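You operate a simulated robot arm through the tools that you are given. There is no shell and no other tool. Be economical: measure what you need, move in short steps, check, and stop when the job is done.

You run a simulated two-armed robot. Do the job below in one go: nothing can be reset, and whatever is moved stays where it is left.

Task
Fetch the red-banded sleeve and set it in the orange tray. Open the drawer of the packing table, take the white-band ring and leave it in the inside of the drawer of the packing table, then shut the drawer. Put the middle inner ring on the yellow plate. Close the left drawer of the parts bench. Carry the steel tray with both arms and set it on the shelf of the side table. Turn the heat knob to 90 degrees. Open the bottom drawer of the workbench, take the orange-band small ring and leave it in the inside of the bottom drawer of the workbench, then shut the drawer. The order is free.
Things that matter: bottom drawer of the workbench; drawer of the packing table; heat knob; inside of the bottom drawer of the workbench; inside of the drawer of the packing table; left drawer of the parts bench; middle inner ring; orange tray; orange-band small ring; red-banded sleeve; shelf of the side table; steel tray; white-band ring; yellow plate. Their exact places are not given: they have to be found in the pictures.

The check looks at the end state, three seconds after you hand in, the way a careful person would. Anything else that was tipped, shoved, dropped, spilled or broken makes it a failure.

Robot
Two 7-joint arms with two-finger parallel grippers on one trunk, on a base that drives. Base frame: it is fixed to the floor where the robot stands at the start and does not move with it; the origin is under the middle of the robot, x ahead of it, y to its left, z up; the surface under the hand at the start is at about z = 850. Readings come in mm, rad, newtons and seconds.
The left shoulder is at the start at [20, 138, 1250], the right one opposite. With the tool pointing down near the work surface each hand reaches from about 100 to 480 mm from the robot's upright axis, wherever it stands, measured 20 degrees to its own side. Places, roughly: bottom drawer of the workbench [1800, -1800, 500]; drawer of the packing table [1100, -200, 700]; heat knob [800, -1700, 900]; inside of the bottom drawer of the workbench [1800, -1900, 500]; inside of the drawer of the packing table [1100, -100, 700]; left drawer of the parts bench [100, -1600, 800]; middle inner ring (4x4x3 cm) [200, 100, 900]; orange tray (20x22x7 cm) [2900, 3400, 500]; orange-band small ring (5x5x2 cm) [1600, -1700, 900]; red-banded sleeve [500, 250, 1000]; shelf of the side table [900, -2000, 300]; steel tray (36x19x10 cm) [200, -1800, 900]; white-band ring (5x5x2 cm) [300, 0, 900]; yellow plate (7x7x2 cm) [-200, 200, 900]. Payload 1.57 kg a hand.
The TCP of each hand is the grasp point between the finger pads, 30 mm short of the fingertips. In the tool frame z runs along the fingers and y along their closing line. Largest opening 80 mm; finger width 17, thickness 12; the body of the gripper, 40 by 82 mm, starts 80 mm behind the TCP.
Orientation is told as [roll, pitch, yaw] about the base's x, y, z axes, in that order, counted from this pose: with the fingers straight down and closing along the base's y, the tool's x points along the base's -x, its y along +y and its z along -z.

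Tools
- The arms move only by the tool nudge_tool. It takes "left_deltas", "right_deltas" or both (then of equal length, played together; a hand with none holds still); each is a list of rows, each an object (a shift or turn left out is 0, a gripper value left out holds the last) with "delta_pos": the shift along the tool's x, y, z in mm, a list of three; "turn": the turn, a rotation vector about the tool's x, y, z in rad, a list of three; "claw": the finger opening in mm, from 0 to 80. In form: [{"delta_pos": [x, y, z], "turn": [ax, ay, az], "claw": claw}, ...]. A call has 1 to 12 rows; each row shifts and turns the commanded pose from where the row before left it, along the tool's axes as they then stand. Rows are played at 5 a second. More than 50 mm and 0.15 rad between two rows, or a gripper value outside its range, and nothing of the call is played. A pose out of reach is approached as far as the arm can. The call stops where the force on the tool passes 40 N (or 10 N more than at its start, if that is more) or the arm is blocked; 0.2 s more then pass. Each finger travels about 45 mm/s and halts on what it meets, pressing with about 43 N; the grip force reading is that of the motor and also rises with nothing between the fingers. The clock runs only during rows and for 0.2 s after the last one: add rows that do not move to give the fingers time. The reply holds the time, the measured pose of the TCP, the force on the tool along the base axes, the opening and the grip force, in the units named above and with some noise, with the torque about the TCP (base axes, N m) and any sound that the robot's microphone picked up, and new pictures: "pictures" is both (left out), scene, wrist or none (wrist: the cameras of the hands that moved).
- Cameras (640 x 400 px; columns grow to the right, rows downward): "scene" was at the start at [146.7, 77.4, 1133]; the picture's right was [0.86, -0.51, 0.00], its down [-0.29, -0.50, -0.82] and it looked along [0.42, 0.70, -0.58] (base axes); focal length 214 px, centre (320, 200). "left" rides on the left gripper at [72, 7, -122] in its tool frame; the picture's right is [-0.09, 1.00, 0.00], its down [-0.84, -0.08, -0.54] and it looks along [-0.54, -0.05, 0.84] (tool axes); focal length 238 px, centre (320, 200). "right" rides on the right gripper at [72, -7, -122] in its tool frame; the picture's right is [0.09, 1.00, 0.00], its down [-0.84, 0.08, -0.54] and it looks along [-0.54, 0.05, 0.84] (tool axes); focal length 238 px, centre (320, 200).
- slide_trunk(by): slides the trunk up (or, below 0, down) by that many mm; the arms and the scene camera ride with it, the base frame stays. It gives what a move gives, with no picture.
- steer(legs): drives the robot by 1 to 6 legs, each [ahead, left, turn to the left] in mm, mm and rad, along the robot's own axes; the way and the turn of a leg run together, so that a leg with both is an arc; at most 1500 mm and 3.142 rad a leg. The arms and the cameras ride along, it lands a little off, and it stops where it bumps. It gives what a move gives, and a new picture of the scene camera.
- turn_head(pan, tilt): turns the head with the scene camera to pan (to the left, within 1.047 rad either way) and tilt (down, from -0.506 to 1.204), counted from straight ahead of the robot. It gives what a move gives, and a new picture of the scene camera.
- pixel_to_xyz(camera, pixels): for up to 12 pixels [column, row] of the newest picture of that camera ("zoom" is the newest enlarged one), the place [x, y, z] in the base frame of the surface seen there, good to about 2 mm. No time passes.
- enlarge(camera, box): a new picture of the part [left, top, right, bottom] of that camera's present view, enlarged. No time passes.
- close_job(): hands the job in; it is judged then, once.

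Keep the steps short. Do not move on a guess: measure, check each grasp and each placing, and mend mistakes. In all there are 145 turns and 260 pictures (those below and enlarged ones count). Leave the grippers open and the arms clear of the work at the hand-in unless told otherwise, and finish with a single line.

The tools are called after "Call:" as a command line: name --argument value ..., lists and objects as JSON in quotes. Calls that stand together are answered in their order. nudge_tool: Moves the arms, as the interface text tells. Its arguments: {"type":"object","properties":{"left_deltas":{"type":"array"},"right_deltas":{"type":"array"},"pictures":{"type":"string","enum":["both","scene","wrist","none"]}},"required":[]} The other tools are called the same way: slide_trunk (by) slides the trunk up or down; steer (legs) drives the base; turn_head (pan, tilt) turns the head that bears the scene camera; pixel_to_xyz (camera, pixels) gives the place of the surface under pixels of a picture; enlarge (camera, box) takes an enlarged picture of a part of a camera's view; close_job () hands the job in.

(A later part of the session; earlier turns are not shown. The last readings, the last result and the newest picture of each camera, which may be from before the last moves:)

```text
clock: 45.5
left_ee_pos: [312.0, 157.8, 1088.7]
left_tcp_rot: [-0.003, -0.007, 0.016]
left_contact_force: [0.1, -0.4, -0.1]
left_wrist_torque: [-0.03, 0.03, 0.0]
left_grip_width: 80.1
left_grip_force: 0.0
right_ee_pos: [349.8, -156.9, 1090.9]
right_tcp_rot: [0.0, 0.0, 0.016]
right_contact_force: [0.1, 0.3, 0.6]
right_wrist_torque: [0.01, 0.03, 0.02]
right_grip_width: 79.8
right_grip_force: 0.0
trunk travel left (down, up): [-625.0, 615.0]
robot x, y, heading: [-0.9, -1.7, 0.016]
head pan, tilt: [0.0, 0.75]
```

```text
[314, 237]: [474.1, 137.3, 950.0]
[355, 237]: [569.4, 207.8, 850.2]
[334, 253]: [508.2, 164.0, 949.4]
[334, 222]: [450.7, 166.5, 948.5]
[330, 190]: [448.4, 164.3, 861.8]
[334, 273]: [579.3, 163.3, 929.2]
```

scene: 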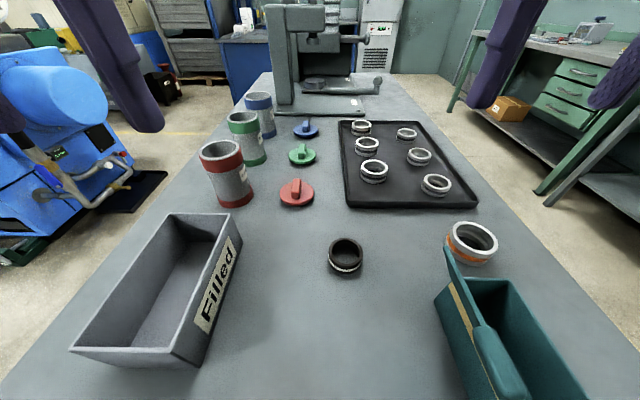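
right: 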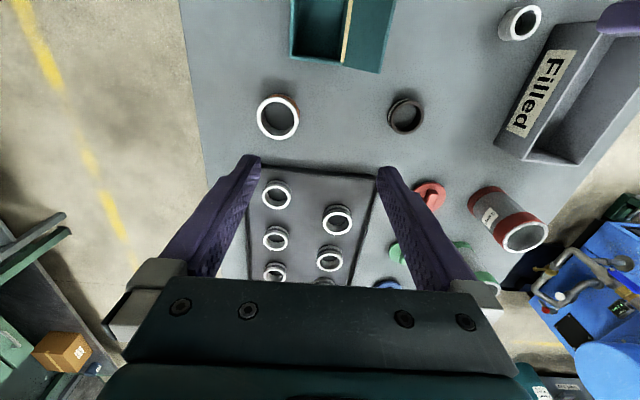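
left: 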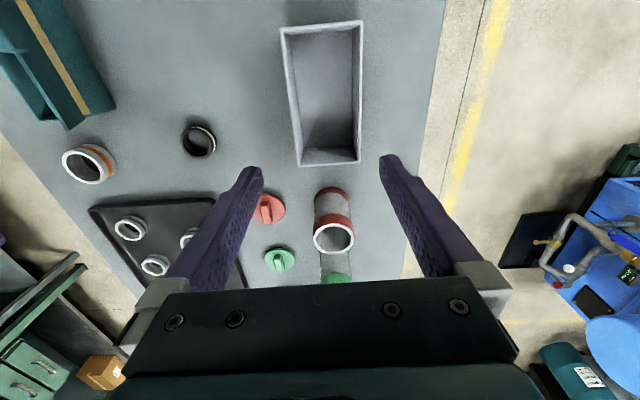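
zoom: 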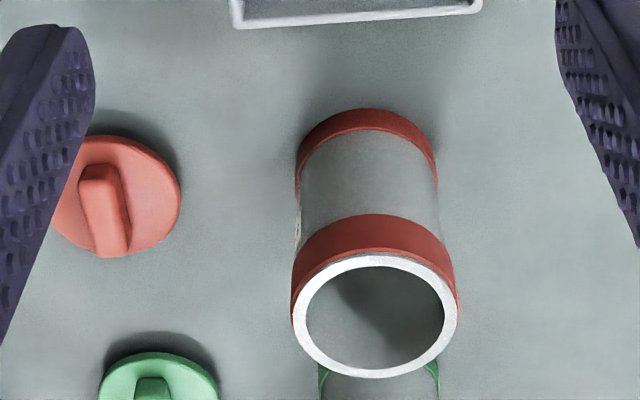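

The sleeve: centre (479,164), diameter ~58, top 950. It lies 506 mm out, so I'll drive 130 mm ahead.

Call:
steer --legs '[[130, 0, 0]]'

```text
clock: 46.8
left_ee_pos: [440.4, 160.0, 1088.6]
left_tcp_rot: [-0.005, -0.008, 0.015]
left_contact_force: [-0.5, 0.1, -0.3]
left_wrist_torque: [0.0, 0.03, 0.02]
left_grip_width: 80.2
left_grip_force: 0.1
right_ee_pos: [478.3, -154.0, 1091.7]
right_tcp_rot: [0.0, 0.001, 0.014]
right_contact_force: [-0.2, 0.1, 0.6]
right_wrist_torque: [0.0, -0.05, 0.02]
right_grip_width: 80.1
right_grip_force: 0.0
trunk travel left (down, up): [-625.0, 615.0]
robot x, y, heading: [126.9, 0.0, 0.017]
head pan, tilt: [0.0, 0.75]
```

scene: 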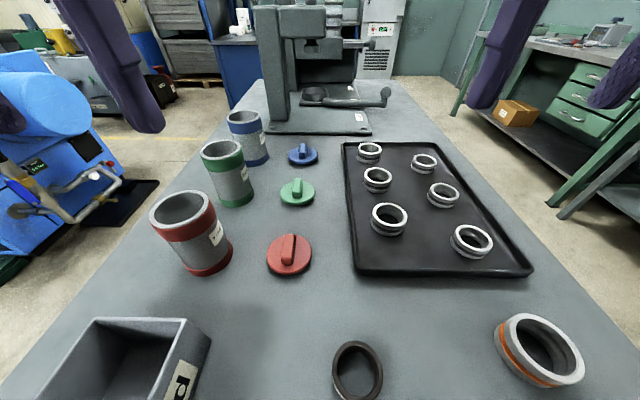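

Shift the left hand 39 mm ahead over the sleeve and descend to just above the rim, checking the wrist view.

Call:
nudge_tool --left_deltas '[{"delta_pos": [-39, 3.5, 0]}, {"delta_pos": [0, 0, 45]}, {"delta_pos": [0, 0, 40]}]' --pictures "wrist"

```text
clock: 47.6
left_ee_pos: [480.3, 164.1, 1005.7]
left_tcp_rot: [-0.005, -0.008, 0.014]
left_contact_force: [-0.4, -0.6, 0.4]
left_wrist_torque: [-0.02, 0.0, 0.06]
left_grip_width: 80.0
left_grip_force: 0.0
right_ee_pos: [477.3, -156.1, 1092.3]
right_tcp_rot: [0.0, 0.0, 0.013]
right_contact_force: [-0.7, 0.0, -0.5]
right_wrist_torque: [-0.02, -0.02, 0.01]
right_grip_width: 80.3
right_grip_force: 0.1
trunk travel left (down, up): [-625.0, 615.0]
robot x, y, heading: [126.9, 2.4, 0.018]
head pan, tilt: [0.0, 0.75]
```

left: 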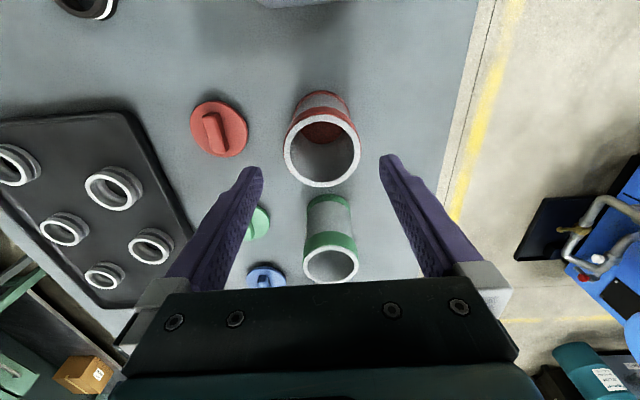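

Centred. Descend to ~911 and close.

Call:
nudge_tool --left_deltas '[{"delta_pos": [0, 0, 32]}, {"delta_pos": [0, 0, 32]}, {"delta_pos": [0, 0, 31]}, {"claw": 40}, {"claw": 40}, {"claw": 40}, {"claw": 40}]' --pictures "wrist"

```text
clock: 49.2
left_ee_pos: [480.6, 164.7, 909.2]
left_tcp_rot: [-0.003, -0.005, 0.014]
left_contact_force: [-0.6, 0.8, 0.0]
left_wrist_torque: [0.01, 0.01, 0.0]
left_grip_width: 58.8
left_grip_force: 38.2
right_ee_pos: [477.9, -155.0, 1092.0]
right_tcp_rot: [0.0, 0.001, 0.014]
right_contact_force: [-0.2, -0.2, -0.8]
right_wrist_torque: [-0.05, -0.03, 0.02]
right_grip_width: 80.0
right_grip_force: 0.0
trunk travel left (down, up): [-625.0, 615.0]
robot x, y, heading: [127.9, 4.3, 0.017]
head pan, tilt: [0.0, 0.75]
```

left: 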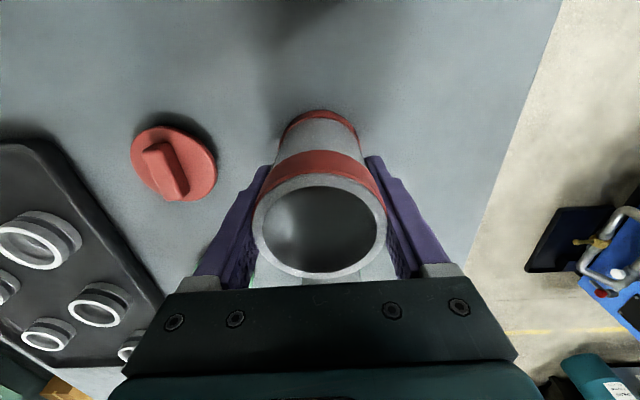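

Held at 58.8 mm. Lift, then survey towards the orange tray (ahead-left).

Call:
nudge_tool --left_deltas '[{"delta_pos": [0, 0, -40]}, {"delta_pos": [0, 0, -45]}, {"delta_pos": [0, 0, -45]}, {"delta_pos": [20, 0, -40]}]' --pictures "none"

Call:
turn_head --pan 0.8 --tilt 0.25

```text
clock: 50.2
left_ee_pos: [459.7, 165.9, 1079.9]
left_tcp_rot: [-0.004, -0.005, 0.016]
left_contact_force: [0.1, 0.3, -0.2]
left_wrist_torque: [0.0, 0.01, -0.01]
left_grip_width: 58.9
left_grip_force: 43.1
right_ee_pos: [478.1, -155.3, 1090.6]
right_tcp_rot: [0.0, 0.0, 0.016]
right_contact_force: [0.2, 0.0, -0.1]
right_wrist_torque: [0.02, 0.04, -0.01]
right_grip_width: 79.9
right_grip_force: 0.0
trunk travel left (down, up): [-625.0, 615.0]
robot x, y, heading: [131.9, 2.6, 0.015]
head pan, tilt: [0.0, 0.75]
```

```text
clock: 51.3
left_ee_pos: [460.2, 164.8, 1079.5]
left_tcp_rot: [-0.004, -0.007, 0.016]
left_contact_force: [0.4, 0.4, -0.6]
left_wrist_torque: [0.0, 0.0, 0.03]
left_grip_width: 58.7
left_grip_force: 43.2
right_ee_pos: [477.3, -155.2, 1092.3]
right_tcp_rot: [-0.001, 0.001, 0.014]
right_contact_force: [-0.5, -0.1, -0.3]
right_wrist_torque: [0.05, 0.01, 0.0]
right_grip_width: 80.1
right_grip_force: 0.0
trunk travel left (down, up): [-625.0, 615.0]
robot x, y, heading: [130.9, 2.6, 0.015]
head pan, tilt: [0.799, 0.25]
```

scene: 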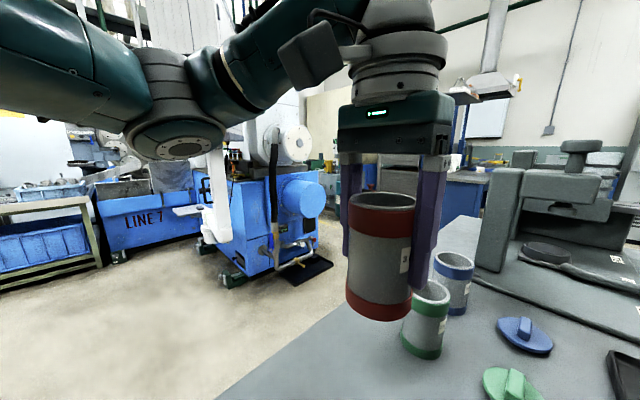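

Measuring obstacles: blue machine, mat, blue table and beyond.

Call:
pixel_to_xyz --camera "scene" --pixels '[[330, 265], [325, 195], [240, 300], [460, 205], [490, 180], [465, 165], [330, 180], [300, 130], [130, 230], [50, 280], [510, 130], [330, 145]]'

Call:
enlarge --camera "scene" --box '[260, 80, 520, 240]'

```text
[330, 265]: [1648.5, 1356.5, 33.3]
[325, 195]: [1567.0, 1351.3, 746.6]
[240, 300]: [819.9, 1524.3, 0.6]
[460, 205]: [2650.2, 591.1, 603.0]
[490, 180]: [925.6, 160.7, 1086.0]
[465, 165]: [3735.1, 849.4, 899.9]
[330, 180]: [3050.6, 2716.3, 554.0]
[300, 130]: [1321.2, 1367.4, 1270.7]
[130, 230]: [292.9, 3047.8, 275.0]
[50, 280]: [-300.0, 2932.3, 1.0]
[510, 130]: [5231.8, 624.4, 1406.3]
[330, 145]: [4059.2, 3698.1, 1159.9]
```

```text
2.46 times, centred on (390, 160) of scene
```

zoom: 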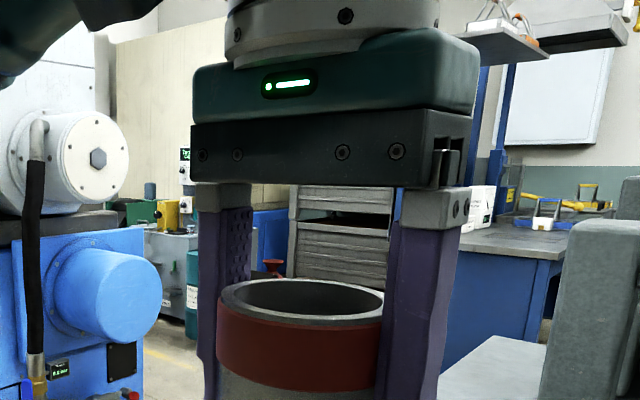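

The machine spans x 820–1650 from y≈1350; a lane exists between it and the tables. Drive left 750, then ahead in stages.

Call:
steer --legs '[[0, 780, 0], [1500, 0, 0], [450, 0, 0]]'

```text
clock: 64.8
left_ee_pos: [2399.2, 989.1, 1078.6]
left_tcp_rot: [-0.003, -0.006, 0.026]
left_contact_force: [0.2, 0.6, -0.7]
left_wrist_torque: [0.03, 0.02, -0.02]
left_grip_width: 58.6
left_grip_force: 43.4
right_ee_pos: [2420.8, 668.8, 1090.8]
right_tcp_rot: [-0.001, 0.0, 0.027]
right_contact_force: [-0.4, 0.1, -0.3]
right_wrist_torque: [0.0, 0.0, 0.0]
right_grip_width: 79.9
right_grip_force: 0.1
trunk travel left (down, up): [-625.0, 615.0]
robot x, y, heading: [2069.9, 818.9, 0.028]
head pan, tilt: [0.799, 0.25]
```

scene: 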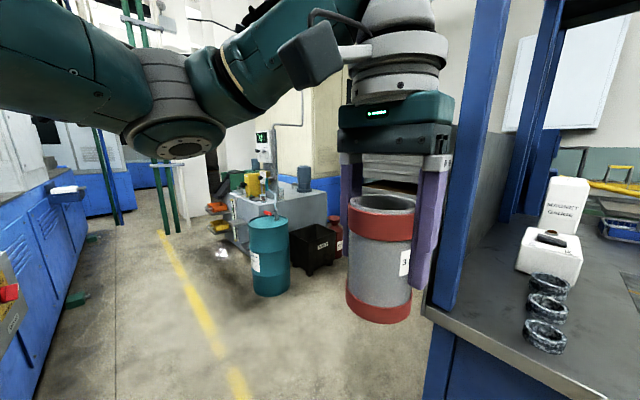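

The blue table's post is close on the right. Back off 250, turn left 1.1 and look with the head straight.

Call:
steer --legs '[[-250, 0, 0], [0, 0, 1.1]]'

Call:
turn_head --pan 0 --tilt 0.2

Call:
pixel_to_xyz --camera "scene" --pixels '[[320, 240], [250, 200], [400, 220], [200, 200], [450, 200], [320, 150], [550, 250], [80, 250], [320, 300], [280, 180], [360, 200], [500, 200]]'

```text
clock: 69.4
left_ee_pos: [1825.8, 1186.4, 1079.7]
left_tcp_rot: [-0.003, -0.007, 1.124]
left_contact_force: [-0.5, 0.4, -1.0]
left_wrist_torque: [0.0, -0.02, 0.02]
left_grip_width: 58.4
left_grip_force: 42.8
right_ee_pos: [2119.6, 1057.7, 1090.9]
right_tcp_rot: [0.0, -0.001, 1.125]
right_contact_force: [0.2, 0.0, -0.5]
right_wrist_torque: [0.0, 0.0, 0.01]
right_grip_width: 79.8
right_grip_force: 0.1
trunk travel left (down, up): [-625.0, 615.0]
robot x, y, heading: [1826.8, 816.4, 1.124]
head pan, tilt: [0.799, 0.25]
```

scene: 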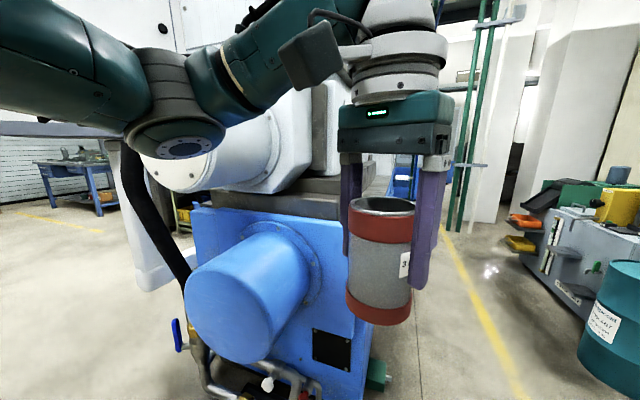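

```text
clock: 70.5
left_ee_pos: [1825.1, 1186.1, 1078.8]
left_tcp_rot: [-0.004, -0.004, 1.124]
left_contact_force: [0.1, 0.5, -0.2]
left_wrist_torque: [0.0, -0.01, 0.04]
left_grip_width: 58.6
left_grip_force: 43.3
right_ee_pos: [2120.8, 1057.9, 1091.2]
right_tcp_rot: [0.0, 0.0, 1.123]
right_contact_force: [0.0, 0.3, -0.2]
right_wrist_torque: [0.0, 0.0, 0.0]
right_grip_width: 80.0
right_grip_force: 0.0
trunk travel left (down, up): [-625.0, 615.0]
robot x, y, heading: [1822.0, 814.9, 1.124]
head pan, tilt: [0.0, 0.201]
```

scene: 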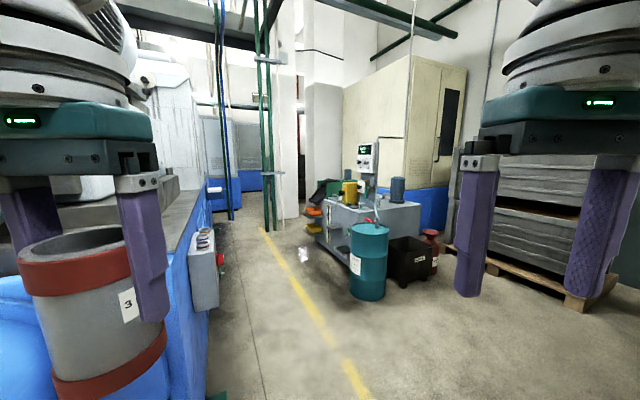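

```text
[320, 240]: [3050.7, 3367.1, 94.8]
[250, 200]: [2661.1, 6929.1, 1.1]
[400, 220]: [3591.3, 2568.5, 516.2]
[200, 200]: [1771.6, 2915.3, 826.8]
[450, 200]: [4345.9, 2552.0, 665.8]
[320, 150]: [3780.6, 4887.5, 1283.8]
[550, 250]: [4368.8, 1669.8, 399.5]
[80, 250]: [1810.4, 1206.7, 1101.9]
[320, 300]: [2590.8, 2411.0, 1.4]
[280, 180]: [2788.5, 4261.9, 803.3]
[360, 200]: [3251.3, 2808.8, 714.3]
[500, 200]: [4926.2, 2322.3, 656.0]
```

Orange and yellow trays show at (313,212)/(313,228) beside the gray cabinet. Enlarging.

Call:
enlarge --camera "scene" --box '[270, 160, 430, 260]'

Call:
pixel_to_xyz --camera "scene" --pixels '[[313, 211], [314, 228], [330, 192], [372, 230], [353, 260], [345, 210], [405, 260], [205, 280]]'

```text
4.00 times, centred on (350, 210) of scene
```

zoom: 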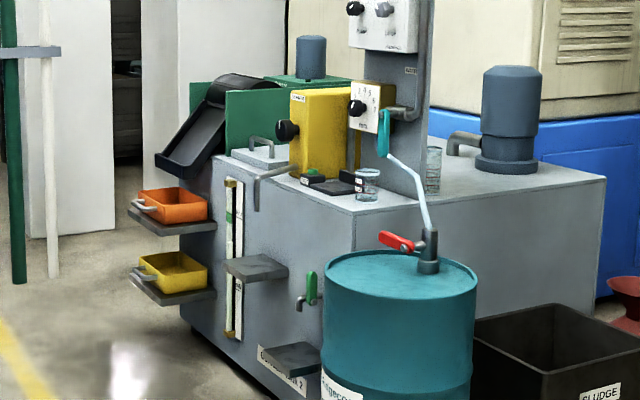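

```text
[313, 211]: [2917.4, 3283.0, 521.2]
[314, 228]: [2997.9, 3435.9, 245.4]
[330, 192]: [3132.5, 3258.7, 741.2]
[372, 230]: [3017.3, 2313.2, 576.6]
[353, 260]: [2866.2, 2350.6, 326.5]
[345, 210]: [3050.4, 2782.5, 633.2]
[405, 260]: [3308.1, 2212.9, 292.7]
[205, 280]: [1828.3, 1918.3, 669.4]
```

The orange tray sits on a small shelf at about (2917,3300,~500) on the cabinet's left face. Drive nearer along the aisle.

Call:
steer --legs '[[220, -227, 0], [1348, 350, 0]]'

```text
clock: 79.2
left_ee_pos: [2402.5, 2659.0, 1080.5]
left_tcp_rot: [-0.003, -0.005, 1.126]
left_contact_force: [-0.3, 1.2, -1.4]
left_wrist_torque: [-0.02, 0.01, -0.02]
left_grip_width: 58.5
left_grip_force: 43.1
right_ee_pos: [2699.2, 2532.0, 1091.6]
right_tcp_rot: [0.0, 0.001, 1.126]
right_contact_force: [-0.6, -0.2, 0.8]
right_wrist_torque: [0.01, 0.02, -0.01]
right_grip_width: 79.9
right_grip_force: 0.0
trunk travel left (down, up): [-625.0, 615.0]
robot x, y, heading: [2400.4, 2288.9, 1.124]
head pan, tilt: [0.0, 0.201]
```

scene: 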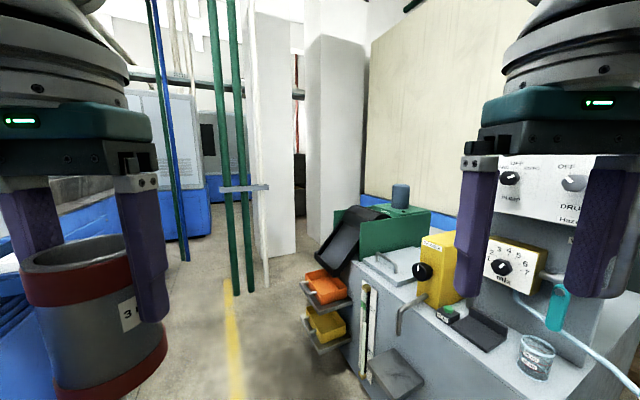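

Good view. Measure tray, shelf, chute and the pipes.

Call:
enlarge --camera "scene" --box '[270, 190, 430, 350]'

Call:
pixel_to_xyz --camera "scene" --pixels '[[308, 272], [334, 268], [343, 290], [322, 302], [325, 285], [345, 302], [315, 310], [320, 262], [345, 215], [240, 285], [400, 320], [305, 285]]'

```text
2.50 times, centred on (350, 270) of scene
```

zoom: 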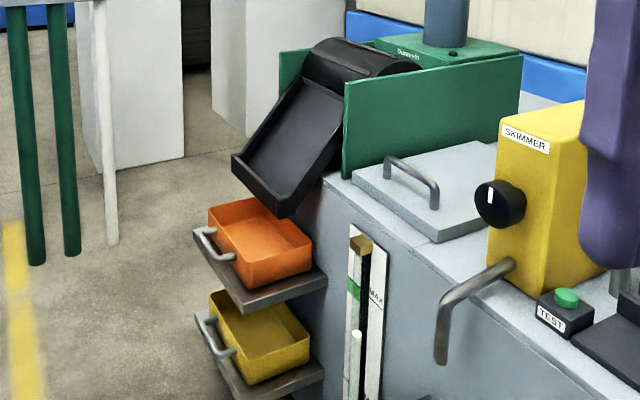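

```text
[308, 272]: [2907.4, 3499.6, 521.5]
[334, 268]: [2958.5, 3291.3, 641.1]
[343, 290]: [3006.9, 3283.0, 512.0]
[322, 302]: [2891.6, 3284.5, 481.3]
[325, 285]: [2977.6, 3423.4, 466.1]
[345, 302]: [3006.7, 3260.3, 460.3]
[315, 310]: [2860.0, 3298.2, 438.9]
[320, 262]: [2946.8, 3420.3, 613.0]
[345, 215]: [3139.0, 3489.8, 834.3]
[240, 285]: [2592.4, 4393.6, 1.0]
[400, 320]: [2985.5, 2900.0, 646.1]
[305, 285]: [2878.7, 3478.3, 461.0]
```

Measure the lip of the chute and the tray's corners precisely from the zoom.

Call:
pixel_to_xyz --camera "zoom" --pixels '[[234, 158], [280, 214], [255, 185], [210, 208], [270, 198], [311, 247], [240, 276], [225, 240], [232, 246], [275, 240], [200, 240], [290, 170]]'

Call:
enlarge --camera "scene" --box '[295, 225, 359, 325]'

```text
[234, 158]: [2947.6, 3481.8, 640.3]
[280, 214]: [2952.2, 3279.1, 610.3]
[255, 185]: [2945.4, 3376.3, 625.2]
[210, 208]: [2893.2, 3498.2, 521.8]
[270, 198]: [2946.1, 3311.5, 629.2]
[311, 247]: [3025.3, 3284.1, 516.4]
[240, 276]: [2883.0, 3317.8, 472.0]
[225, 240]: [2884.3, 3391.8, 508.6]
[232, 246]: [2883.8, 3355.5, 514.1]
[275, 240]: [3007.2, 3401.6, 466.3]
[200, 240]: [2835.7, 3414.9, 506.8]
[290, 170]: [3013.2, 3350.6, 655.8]
```

```text
4.00 times, centred on (327, 275) of scene
```

zoom: 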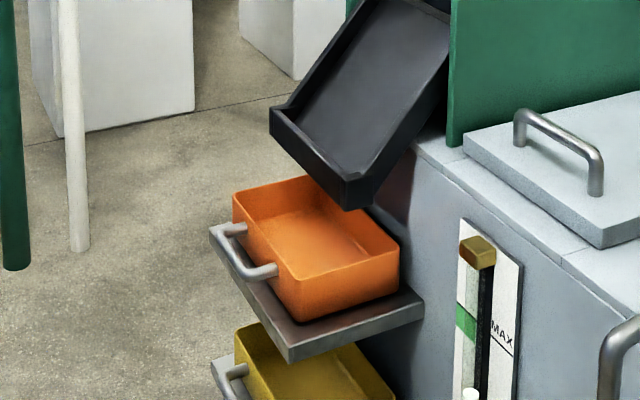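

Tray: x 2883–~3080, y 3283–3500, floor 466, rim 521. The chute's lip hangs above at x≥2945, z 605–640, so I'll bring the sleeve in tilted ~20° under it. Drive to face the cabinet, with the right hand pulled back.

Call:
nudge_tool --right_deltas '[{"delta_pos": [40, 0, 0]}, {"delta_pos": [40, 0, 0]}]' --pictures "none"

Call:
steer --legs '[[860, 370, 0], [0, 0, -1.124]]'

Call:
turn_head --pan 0.2 --tilt 0.75

```text
clock: 79.8
left_ee_pos: [2403.3, 2659.6, 1078.6]
left_tcp_rot: [-0.005, -0.005, 1.126]
left_contact_force: [-0.3, 0.0, -1.1]
left_wrist_torque: [-0.01, -0.01, -0.02]
left_grip_width: 58.9
left_grip_force: 42.8
right_ee_pos: [2663.7, 2457.8, 1086.7]
right_tcp_rot: [-0.008, 0.023, 1.117]
right_contact_force: [0.2, -0.5, -0.4]
right_wrist_torque: [0.03, 0.01, -0.05]
right_grip_width: 79.8
right_grip_force: 0.0
trunk travel left (down, up): [-625.0, 615.0]
robot x, y, heading: [2401.7, 2288.5, 1.129]
head pan, tilt: [0.0, 0.201]
```

```text
clock: 87.6
left_ee_pos: [2777.5, 3385.9, 1079.6]
left_tcp_rot: [-0.003, -0.005, -0.005]
left_contact_force: [0.6, -0.2, -0.7]
left_wrist_torque: [-0.03, -0.02, -0.02]
left_grip_width: 58.8
left_grip_force: 43.1
right_ee_pos: [2706.4, 3064.7, 1085.7]
right_tcp_rot: [-0.009, 0.019, -0.004]
right_contact_force: [0.3, -0.4, -0.1]
right_wrist_torque: [-0.02, -0.01, -0.03]
right_grip_width: 79.9
right_grip_force: 0.2
trunk travel left (down, up): [-625.0, 615.0]
robot x, y, heading: [2442.7, 3228.1, -0.007]
head pan, tilt: [0.0, 0.201]
```

scene: 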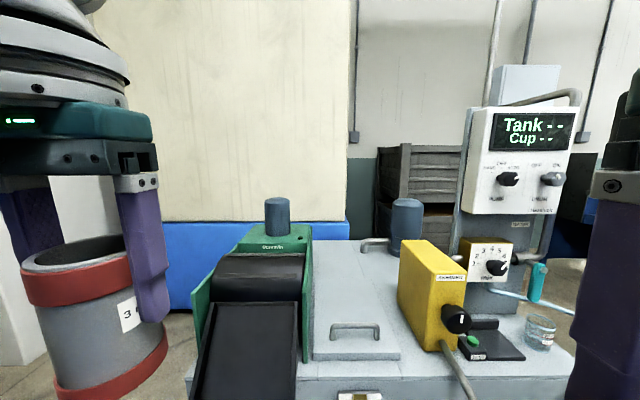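

```text
clock: 88.6
left_ee_pos: [2777.0, 3386.9, 1080.2]
left_tcp_rot: [-0.004, -0.004, -0.004]
left_contact_force: [0.9, 0.4, -1.3]
left_wrist_torque: [0.0, 0.0, -0.01]
left_grip_width: 58.8
left_grip_force: 43.4
right_ee_pos: [2704.7, 3064.3, 1085.2]
right_tcp_rot: [-0.008, 0.022, -0.005]
right_contact_force: [-0.1, -0.4, 0.7]
right_wrist_torque: [0.01, -0.02, -0.04]
right_grip_width: 80.1
right_grip_force: 0.1
trunk travel left (down, up): [-625.0, 615.0]
robot x, y, heading: [2443.1, 3226.6, -0.006]
head pan, tilt: [0.201, 0.75]
```

scene: 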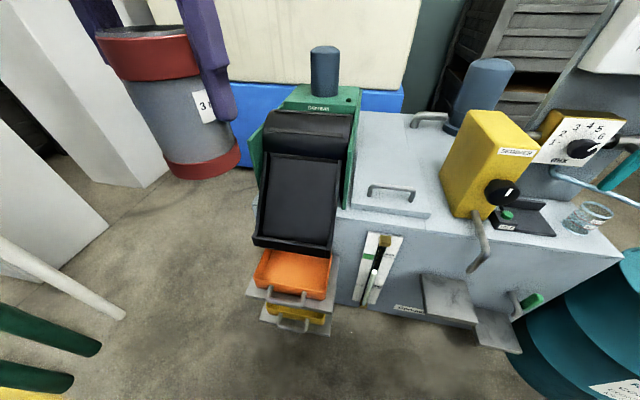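

Measure tray corners, chute lip, pipes and left white panel from here.

Call:
pixel_to_xyz --camera "scene" --pixels '[[258, 280], [325, 295], [330, 262], [264, 250], [290, 275], [255, 242], [330, 255], [293, 250], [60, 280], [50, 335], [35, 380], [310, 298]]'

Call:
enlarge --camera "scene" --box '[230, 220, 358, 340]'

```text
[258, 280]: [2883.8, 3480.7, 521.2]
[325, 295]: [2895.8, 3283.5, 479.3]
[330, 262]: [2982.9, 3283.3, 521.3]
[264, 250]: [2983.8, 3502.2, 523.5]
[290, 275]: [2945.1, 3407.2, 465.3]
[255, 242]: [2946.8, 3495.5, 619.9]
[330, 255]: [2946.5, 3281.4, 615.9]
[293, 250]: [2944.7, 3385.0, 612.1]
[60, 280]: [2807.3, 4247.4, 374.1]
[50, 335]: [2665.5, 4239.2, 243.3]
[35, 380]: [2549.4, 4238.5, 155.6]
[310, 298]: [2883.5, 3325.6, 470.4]
```

```text
3.33 times, centred on (294, 280) of scene
```

zoom: 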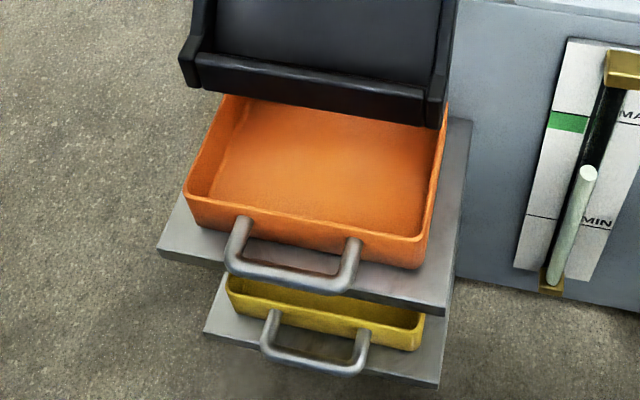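

Pipes are far. Pull the left hand back 50, drive 100 ahead, lower the trunk 350.

Call:
nudge_tool --left_deltas '[{"delta_pos": [48, 0, 0]}]' --pictures "none"

Call:
steer --legs '[[100, 0, 0]]'

Call:
slide_trunk --by -350

Call:
enlarge --camera "left" --box '[0, 0, 640, 400]'

```text
clock: 89.0
left_ee_pos: [2727.7, 3384.5, 1079.8]
left_tcp_rot: [-0.004, -0.005, -0.004]
left_contact_force: [0.1, 0.6, -0.4]
left_wrist_torque: [-0.01, 0.02, 0.02]
left_grip_width: 58.7
left_grip_force: 42.9
right_ee_pos: [2704.9, 3064.4, 1084.5]
right_tcp_rot: [-0.01, 0.022, -0.006]
right_contact_force: [-0.4, -0.1, 0.1]
right_wrist_torque: [0.0, 0.05, 0.0]
right_grip_width: 80.0
right_grip_force: 0.1
trunk travel left (down, up): [-625.0, 615.0]
robot x, y, heading: [2442.9, 3226.8, -0.002]
head pan, tilt: [0.201, 0.75]
```

```text
clock: 90.1
left_ee_pos: [2828.5, 3382.8, 1080.1]
left_tcp_rot: [-0.003, -0.005, -0.006]
left_contact_force: [-0.2, -0.1, -0.9]
left_wrist_torque: [0.01, -0.01, 0.02]
left_grip_width: 58.8
left_grip_force: 42.8
right_ee_pos: [2806.2, 3063.6, 1086.9]
right_tcp_rot: [-0.011, 0.02, -0.005]
right_contact_force: [0.0, 0.3, 0.2]
right_wrist_torque: [0.0, -0.03, -0.01]
right_grip_width: 79.9
right_grip_force: 0.1
trunk travel left (down, up): [-625.0, 615.0]
robot x, y, heading: [2540.4, 3225.4, -0.011]
head pan, tilt: [0.201, 0.75]
```

scene: 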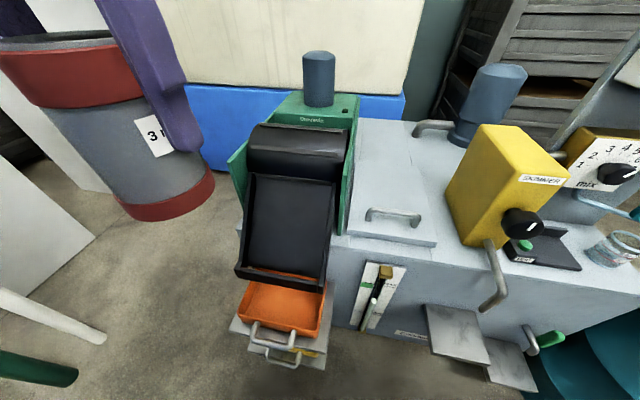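

```text
clock: 93.5
left_ee_pos: [2828.9, 3383.9, 729.2]
left_tcp_rot: [-0.003, -0.005, -0.007]
left_contact_force: [0.0, 0.1, -1.6]
left_wrist_torque: [-0.03, 0.03, 0.01]
left_grip_width: 58.6
left_grip_force: 42.9
right_ee_pos: [2805.3, 3064.0, 735.9]
right_tcp_rot: [-0.011, 0.022, -0.006]
right_contact_force: [0.2, -0.7, 0.3]
right_wrist_torque: [0.01, 0.01, -0.02]
right_grip_width: 80.1
right_grip_force: 0.1
trunk travel left (down, up): [-275.0, 965.0]
robot x, y, heading: [2543.2, 3228.2, -0.005]
head pan, tilt: [0.201, 0.75]
```

```text
1.00 times, centred on (320, 200) of left (not enlarged: the box is as wide or as high as the picture)
```

zoom: 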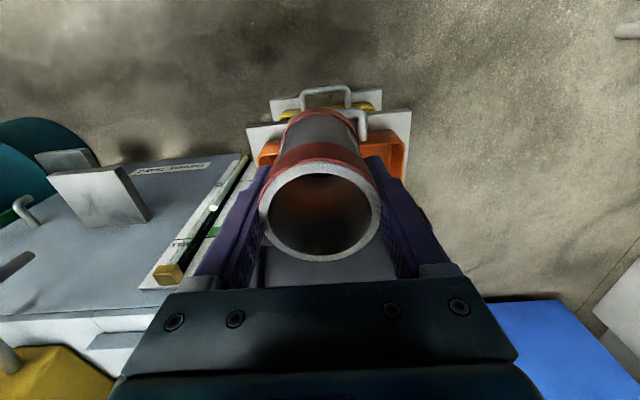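

The tray lies ahead of the sleeve. Tilt the hand 0.35 rad (fingers towards the cabinet) and move to the start of the slanted entry.

Call:
nudge_tool --left_deltas '[{"turn": [0, -0.117, 0]}, {"turn": [0, -0.117, 0]}, {"turn": [0, -0.116, 0]}, {"delta_pos": [-13, 3, 30]}, {"delta_pos": [-13, 3, 33]}]' --pictures "both"

```text
clock: 94.8
left_ee_pos: [2875.4, 3390.8, 678.6]
left_tcp_rot: [-0.004, -0.356, -0.007]
left_contact_force: [-0.1, 0.2, -0.9]
left_wrist_torque: [0.03, 0.0, -0.01]
left_grip_width: 58.5
left_grip_force: 43.1
right_ee_pos: [2804.9, 3062.6, 735.6]
right_tcp_rot: [-0.012, 0.021, -0.006]
right_contact_force: [-0.2, 0.1, 0.1]
right_wrist_torque: [0.0, -0.01, -0.02]
right_grip_width: 80.3
right_grip_force: 0.0
trunk travel left (down, up): [-275.0, 965.0]
robot x, y, heading: [2542.7, 3229.3, -0.01]
head pan, tilt: [0.201, 0.75]
```

scene: 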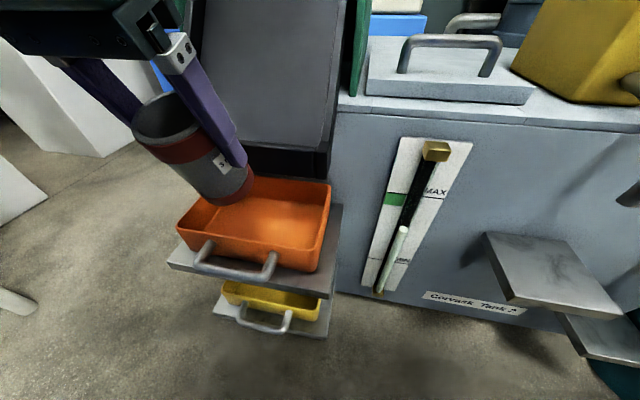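
left: 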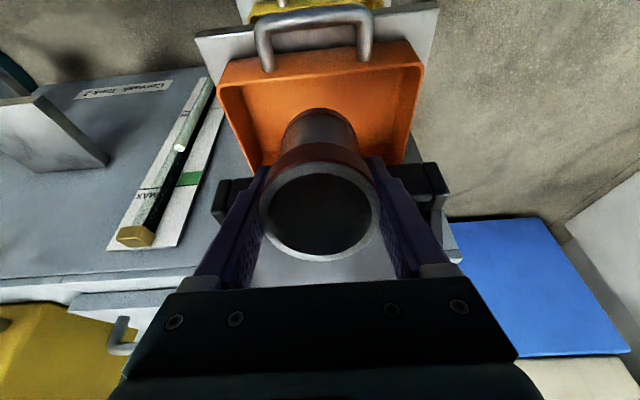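

Entry line looks right. Advance 100 mm along the tool axis and check.

Call:
nudge_tool --left_deltas '[{"delta_pos": [0, 0, 25]}, {"delta_pos": [0, 0, 25]}, {"delta_pos": [0, 0, 25]}, {"delta_pos": [0, 0, 25]}]' --pictures "both"

```text
clock: 95.8
left_ee_pos: [2910.3, 3389.2, 586.6]
left_tcp_rot: [-0.004, -0.355, -0.004]
left_contact_force: [0.4, -0.2, -0.8]
left_wrist_torque: [0.02, 0.04, -0.01]
left_grip_width: 58.4
left_grip_force: 43.2
right_ee_pos: [2805.6, 3063.3, 736.1]
right_tcp_rot: [-0.011, 0.022, -0.006]
right_contact_force: [0.0, 0.2, -0.1]
right_wrist_torque: [-0.02, 0.01, 0.01]
right_grip_width: 79.9
right_grip_force: 0.1
trunk travel left (down, up): [-275.0, 965.0]
robot x, y, heading: [2544.5, 3228.5, -0.003]
head pan, tilt: [0.201, 0.75]
```

scene: 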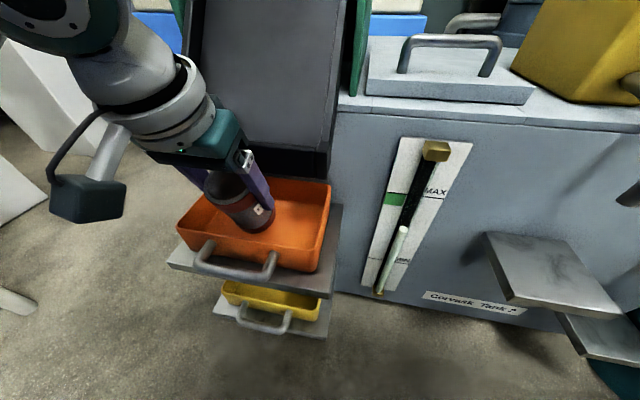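
left: 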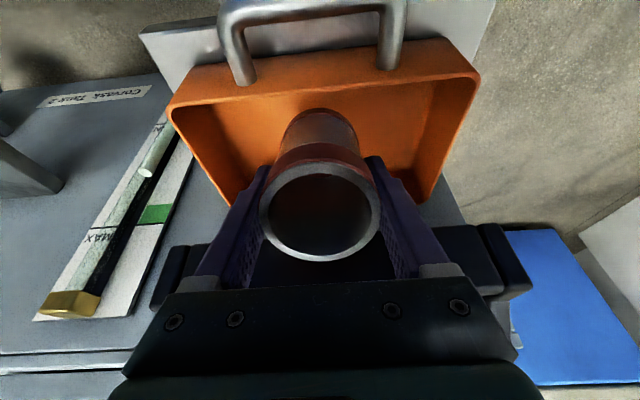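

Advance 46 mm, then untilt by 0.24 rad under the lip.

Call:
nudge_tool --left_deltas '[{"delta_pos": [0, 0, 23]}, {"delta_pos": [0, 0, 23]}, {"turn": [0, 0.08, 0]}, {"turn": [0, 0.08, 0]}, {"turn": [0, 0.08, 0]}]' --pictures "both"

```text
clock: 97.0
left_ee_pos: [2924.4, 3387.3, 542.9]
left_tcp_rot: [-0.004, -0.114, -0.008]
left_contact_force: [-0.1, 0.7, -0.5]
left_wrist_torque: [0.03, 0.01, -0.01]
left_grip_width: 58.6
left_grip_force: 43.3
right_ee_pos: [2805.9, 3062.4, 736.4]
right_tcp_rot: [-0.011, 0.02, -0.006]
right_contact_force: [0.5, 0.0, -0.2]
right_wrist_torque: [0.02, 0.02, -0.02]
right_grip_width: 80.3
right_grip_force: 0.0
trunk travel left (down, up): [-275.0, 965.0]
robot x, y, heading: [2539.3, 3224.1, -0.005]
head pan, tilt: [0.201, 0.75]
```

scene: 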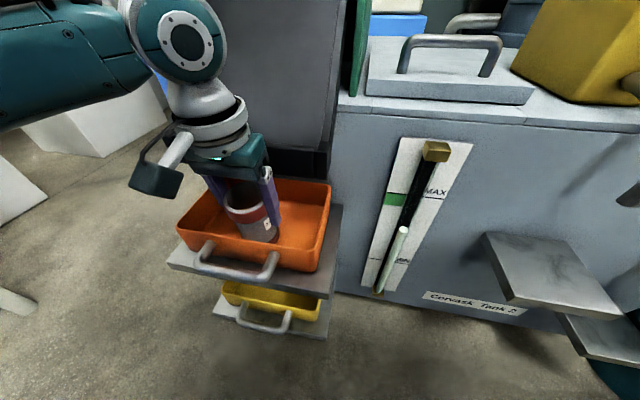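
left: 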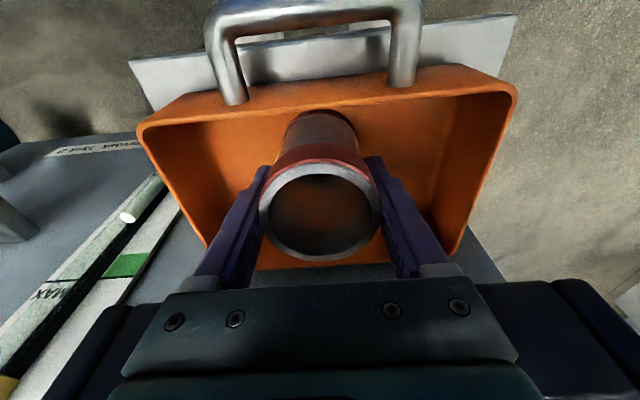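

No contact. Lower 14 mm in small steps to the tray floor.

Call:
nudge_tool --left_deltas '[{"delta_pos": [0.8, 0, 7]}, {"delta_pos": [0.5, 0, 4]}, {"delta_pos": [0.3, 0, 3]}, {}]' --pictures "none"

```text
clock: 98.0
left_ee_pos: [2931.2, 3386.4, 531.0]
left_tcp_rot: [-0.004, -0.124, -0.006]
left_contact_force: [4.6, -4.1, 30.3]
left_wrist_torque: [-0.05, 0.62, 0.06]
left_grip_width: 58.7
left_grip_force: 43.0
right_ee_pos: [2808.2, 3064.4, 737.6]
right_tcp_rot: [-0.01, 0.018, -0.005]
right_contact_force: [0.1, -1.1, -0.3]
right_wrist_torque: [0.03, 0.01, 0.01]
right_grip_width: 80.1
right_grip_force: 0.1
trunk travel left (down, up): [-275.0, 965.0]
robot x, y, heading: [2538.6, 3232.2, -0.003]
head pan, tilt: [0.201, 0.75]
```

It rests on the floor (30 N up). Ease 2 mm, open and look.

Call:
nudge_tool --left_deltas '[{"delta_pos": [0, 0, -2]}, {"claw": 66}, {"claw": 76}, {}, {}]' --pictures "wrist"

```text
clock: 99.2
left_ee_pos: [2925.2, 3387.0, 531.3]
left_tcp_rot: [-0.005, -0.116, -0.008]
left_contact_force: [0.1, -0.5, 0.9]
left_wrist_torque: [0.03, 0.02, 0.02]
left_grip_width: 75.8
left_grip_force: 0.0
right_ee_pos: [2804.6, 3063.0, 736.1]
right_tcp_rot: [-0.011, 0.022, -0.006]
right_contact_force: [0.2, 0.0, -0.2]
right_wrist_torque: [-0.01, 0.0, -0.02]
right_grip_width: 80.0
right_grip_force: 0.1
trunk travel left (down, up): [-275.0, 965.0]
robot x, y, heading: [2543.3, 3228.6, -0.011]
head pan, tilt: [0.201, 0.75]
```

left: 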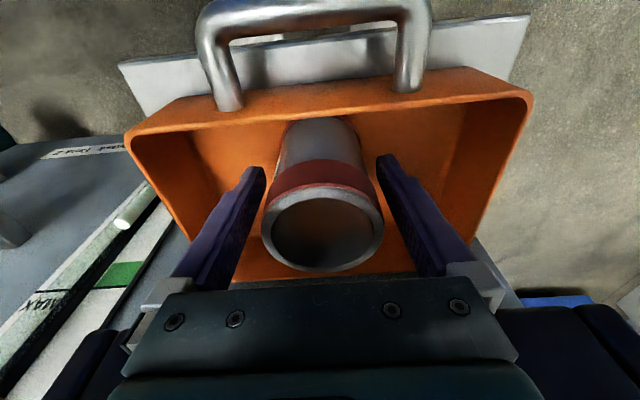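

The sleeve stands upright in the tray. Withdraw upward and back.

Call:
nudge_tool --left_deltas '[{"delta_pos": [4, 0, -25]}, {"delta_pos": [6, 0, -30]}, {"delta_pos": [8, 0, -35]}, {"delta_pos": [10, 0, -40]}, {"delta_pos": [30, 0, -30], "turn": [0, 0.06, 0]}, {"delta_pos": [40, 0, 0], "turn": [0, 0.056, 0]}]' --pictures "scene"

```text
clock: 100.5
left_ee_pos: [2808.9, 3390.0, 677.7]
left_tcp_rot: [-0.001, 0.001, -0.006]
left_contact_force: [-0.2, -0.7, -1.0]
left_wrist_torque: [-0.01, -0.05, -0.01]
left_grip_width: 76.0
left_grip_force: 0.0
right_ee_pos: [2805.3, 3064.2, 736.3]
right_tcp_rot: [-0.01, 0.021, -0.005]
right_contact_force: [0.6, 0.3, 0.1]
right_wrist_torque: [0.0, 0.02, 0.03]
right_grip_width: 80.1
right_grip_force: 0.0
trunk travel left (down, up): [-275.0, 965.0]
robot x, y, heading: [2545.5, 3229.0, -0.007]
head pan, tilt: [0.201, 0.75]
```

scene: 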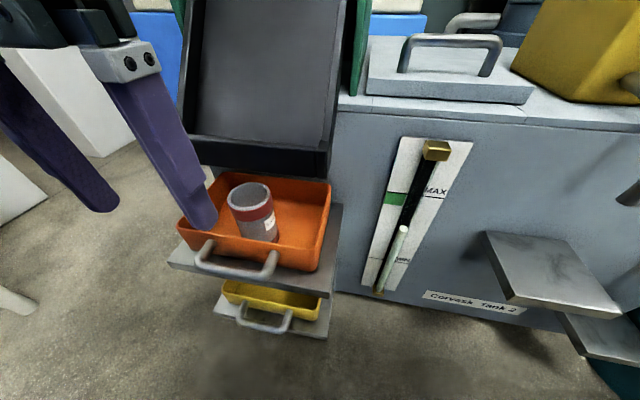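

The sleeve is set. Back off, raise the trunk by 350, and drive back along the aisle to the table's far (right) side where the drawer is.

Call:
steer --legs '[[-150, 0, 0]]'

Call:
slide_trunk --by 350

Call:
steer --legs '[[0, -930, 0], [-350, -1400, 0], [-250, -1400, 0]]'

```text
clock: 101.9
left_ee_pos: [2659.1, 3390.5, 678.7]
left_tcp_rot: [-0.003, 0.001, -0.004]
left_contact_force: [0.2, 0.1, 0.6]
left_wrist_torque: [0.03, -0.03, 0.0]
left_grip_width: 76.1
left_grip_force: 0.1
right_ee_pos: [2654.9, 3064.1, 735.9]
right_tcp_rot: [-0.012, 0.022, -0.002]
right_contact_force: [-0.2, 0.8, 0.3]
right_wrist_torque: [0.04, 0.03, 0.02]
right_grip_width: 79.6
right_grip_force: 0.2
trunk travel left (down, up): [-275.0, 965.0]
robot x, y, heading: [2389.8, 3228.0, -0.002]
head pan, tilt: [0.201, 0.75]
```

scene: 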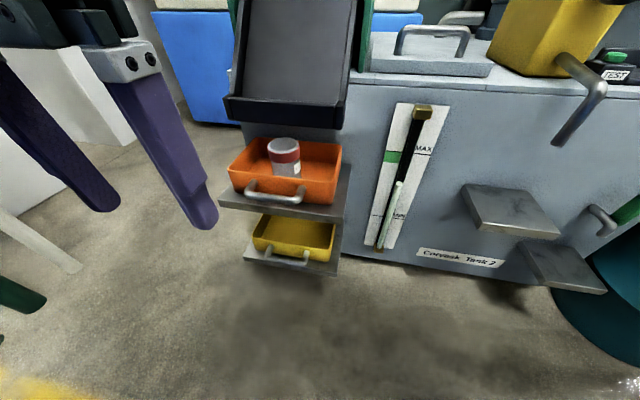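

```text
clock: 105.3
left_ee_pos: [2658.5, 3390.9, 1028.2]
left_tcp_rot: [-0.003, 0.0, -0.006]
left_contact_force: [-0.5, -0.7, -0.1]
left_wrist_torque: [-0.01, -0.04, 0.01]
left_grip_width: 76.0
left_grip_force: 0.1
right_ee_pos: [2654.1, 3065.3, 1085.6]
right_tcp_rot: [-0.011, 0.021, -0.003]
right_contact_force: [0.9, -0.3, -0.3]
right_wrist_torque: [-0.03, -0.01, 0.02]
right_grip_width: 79.8
right_grip_force: 0.1
trunk travel left (down, up): [-625.0, 615.0]
robot x, y, heading: [2390.7, 3224.9, 0.002]
head pan, tilt: [0.201, 0.75]
```

```text
clock: 123.4
left_ee_pos: [2015.1, -274.1, 1027.6]
left_tcp_rot: [-0.003, 0.002, -0.017]
left_contact_force: [-0.5, -0.3, 0.0]
left_wrist_torque: [-0.01, -0.01, 0.0]
left_grip_width: 76.1
left_grip_force: 0.0
right_ee_pos: [2008.9, -599.8, 1086.4]
right_tcp_rot: [-0.011, 0.02, -0.012]
right_contact_force: [0.5, 0.2, -0.2]
right_wrist_torque: [-0.02, -0.04, 0.03]
right_grip_width: 79.6
right_grip_force: 0.1
trunk travel left (down, up): [-625.0, 615.0]
robot x, y, heading: [1746.9, -431.0, -0.018]
head pan, tilt: [0.201, 0.75]
```

scene: 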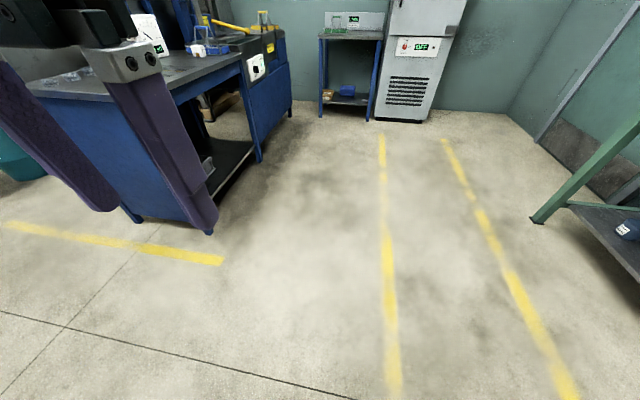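

Now shift right, turn to face +y and slide left to stand before the packing table's drawer.

Call:
steer --legs '[[0, -390, 0], [0, 0, 1.588], [0, 640, 0]]'

Call:
turn_head --pan 0 --tilt 0.6

```text
clock: 132.9
left_ee_pos: [934.7, -530.4, 1028.5]
left_tcp_rot: [-0.005, 0.0, 1.543]
left_contact_force: [0.0, -0.8, 0.2]
left_wrist_torque: [0.0, 0.01, 0.0]
left_grip_width: 76.0
left_grip_force: 0.0
right_ee_pos: [1260.4, -542.0, 1085.6]
right_tcp_rot: [-0.01, 0.02, 1.544]
right_contact_force: [-0.6, -0.5, 0.5]
right_wrist_torque: [-0.01, 0.0, -0.01]
right_grip_width: 80.2
right_grip_force: 0.1
trunk travel left (down, up): [-625.0, 615.0]
robot x, y, heading: [1092.7, -801.2, 1.54]
head pan, tilt: [0.201, 0.75]
```

scene: 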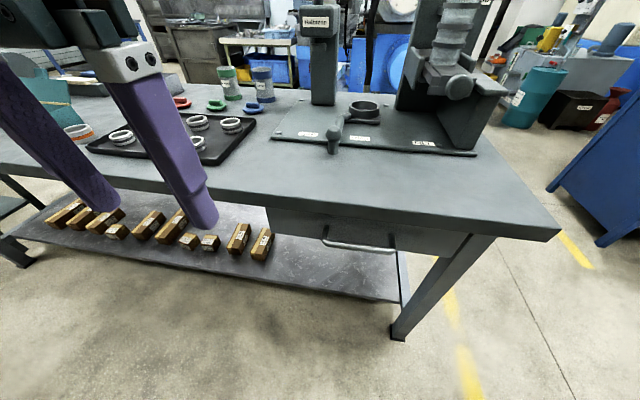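

```text
clock: 133.6
left_ee_pos: [934.5, -530.3, 1027.6]
left_tcp_rot: [-0.004, 0.001, 1.542]
left_contact_force: [-0.1, -0.3, 0.3]
left_wrist_torque: [0.0, -0.05, -0.01]
left_grip_width: 76.1
left_grip_force: 0.1
right_ee_pos: [1260.0, -541.6, 1085.6]
right_tcp_rot: [-0.011, 0.023, 1.543]
right_contact_force: [0.7, -0.8, -0.5]
right_wrist_torque: [-0.03, 0.01, 0.02]
right_grip_width: 79.9
right_grip_force: 0.1
trunk travel left (down, up): [-625.0, 615.0]
robot x, y, heading: [1086.9, -803.3, 1.54]
head pan, tilt: [0.0, 0.6]
```

scene: 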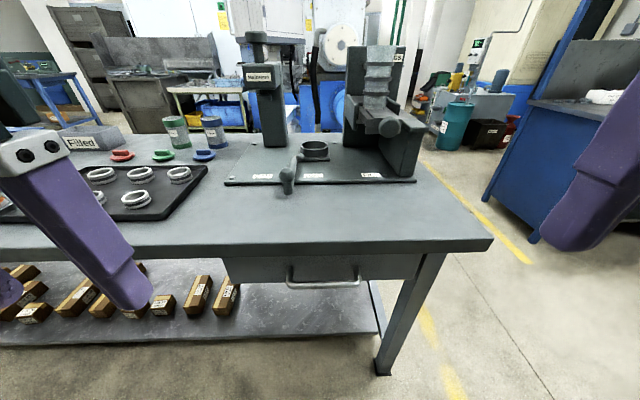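

The drawer with a bar handle is at (323,283). Measure it.

Call:
enlarge --camera "scene" --box '[210, 220, 450, 340]'

Call:
pixel_to_xyz --camera "scene" --pixels '[[290, 283], [325, 286], [358, 283], [325, 268], [230, 262], [415, 262], [230, 283], [320, 245], [250, 283], [480, 245], [326, 289]]'

```text
2.67 times, centred on (330, 280) of scene
```

zoom: 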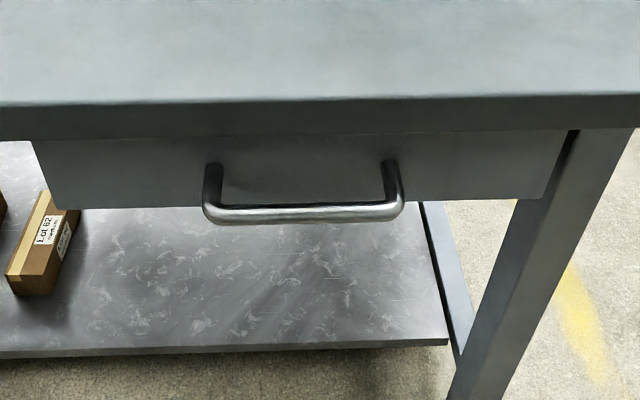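

```text
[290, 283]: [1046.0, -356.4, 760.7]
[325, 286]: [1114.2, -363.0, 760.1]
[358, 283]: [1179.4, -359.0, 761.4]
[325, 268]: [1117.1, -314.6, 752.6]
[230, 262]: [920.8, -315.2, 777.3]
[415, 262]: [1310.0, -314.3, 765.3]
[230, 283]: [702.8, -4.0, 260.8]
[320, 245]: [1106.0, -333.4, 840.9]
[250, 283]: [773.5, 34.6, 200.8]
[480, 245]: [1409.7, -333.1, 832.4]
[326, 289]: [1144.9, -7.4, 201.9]
```

Handle bar: x 1043–1183, y≈-359, z≈760; drawer face y=-314, table edge y=-333. I'll approach with heading 0 so the fingers close across the bar. First check the press's near side.

Call:
pixel_to_xyz --camera "scene" --pixels '[[290, 180], [290, 160], [262, 90], [275, 140], [385, 125], [400, 170], [375, 60], [258, 40], [265, 75]]'

Call:
steer --legs '[[0, 0, -1.54], [-324, 240, 0]]'

```text
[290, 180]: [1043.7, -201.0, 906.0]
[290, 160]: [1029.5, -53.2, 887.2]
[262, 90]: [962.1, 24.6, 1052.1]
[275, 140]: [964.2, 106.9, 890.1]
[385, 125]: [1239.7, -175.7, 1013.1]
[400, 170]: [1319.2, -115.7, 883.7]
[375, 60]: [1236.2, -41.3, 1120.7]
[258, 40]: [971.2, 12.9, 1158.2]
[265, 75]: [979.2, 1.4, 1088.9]
```

```text
clock: 139.9
left_ee_pos: [1047.8, -393.8, 1027.7]
left_tcp_rot: [-0.003, 0.0, -0.01]
left_contact_force: [-0.7, 1.1, 0.1]
left_wrist_torque: [0.0, -0.03, -0.01]
left_grip_width: 76.2
left_grip_force: 0.2
right_ee_pos: [1039.9, -719.9, 1084.8]
right_tcp_rot: [-0.01, 0.02, -0.011]
right_contact_force: [1.2, 0.8, 0.4]
right_wrist_torque: [0.0, 0.0, 0.02]
right_grip_width: 80.1
right_grip_force: 0.1
trunk travel left (down, up): [-625.0, 615.0]
robot x, y, heading: [776.8, -554.4, -0.011]
head pan, tilt: [0.0, 0.6]
```

scene: 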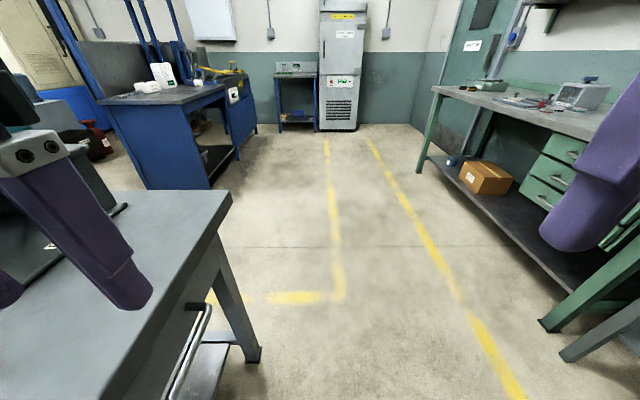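

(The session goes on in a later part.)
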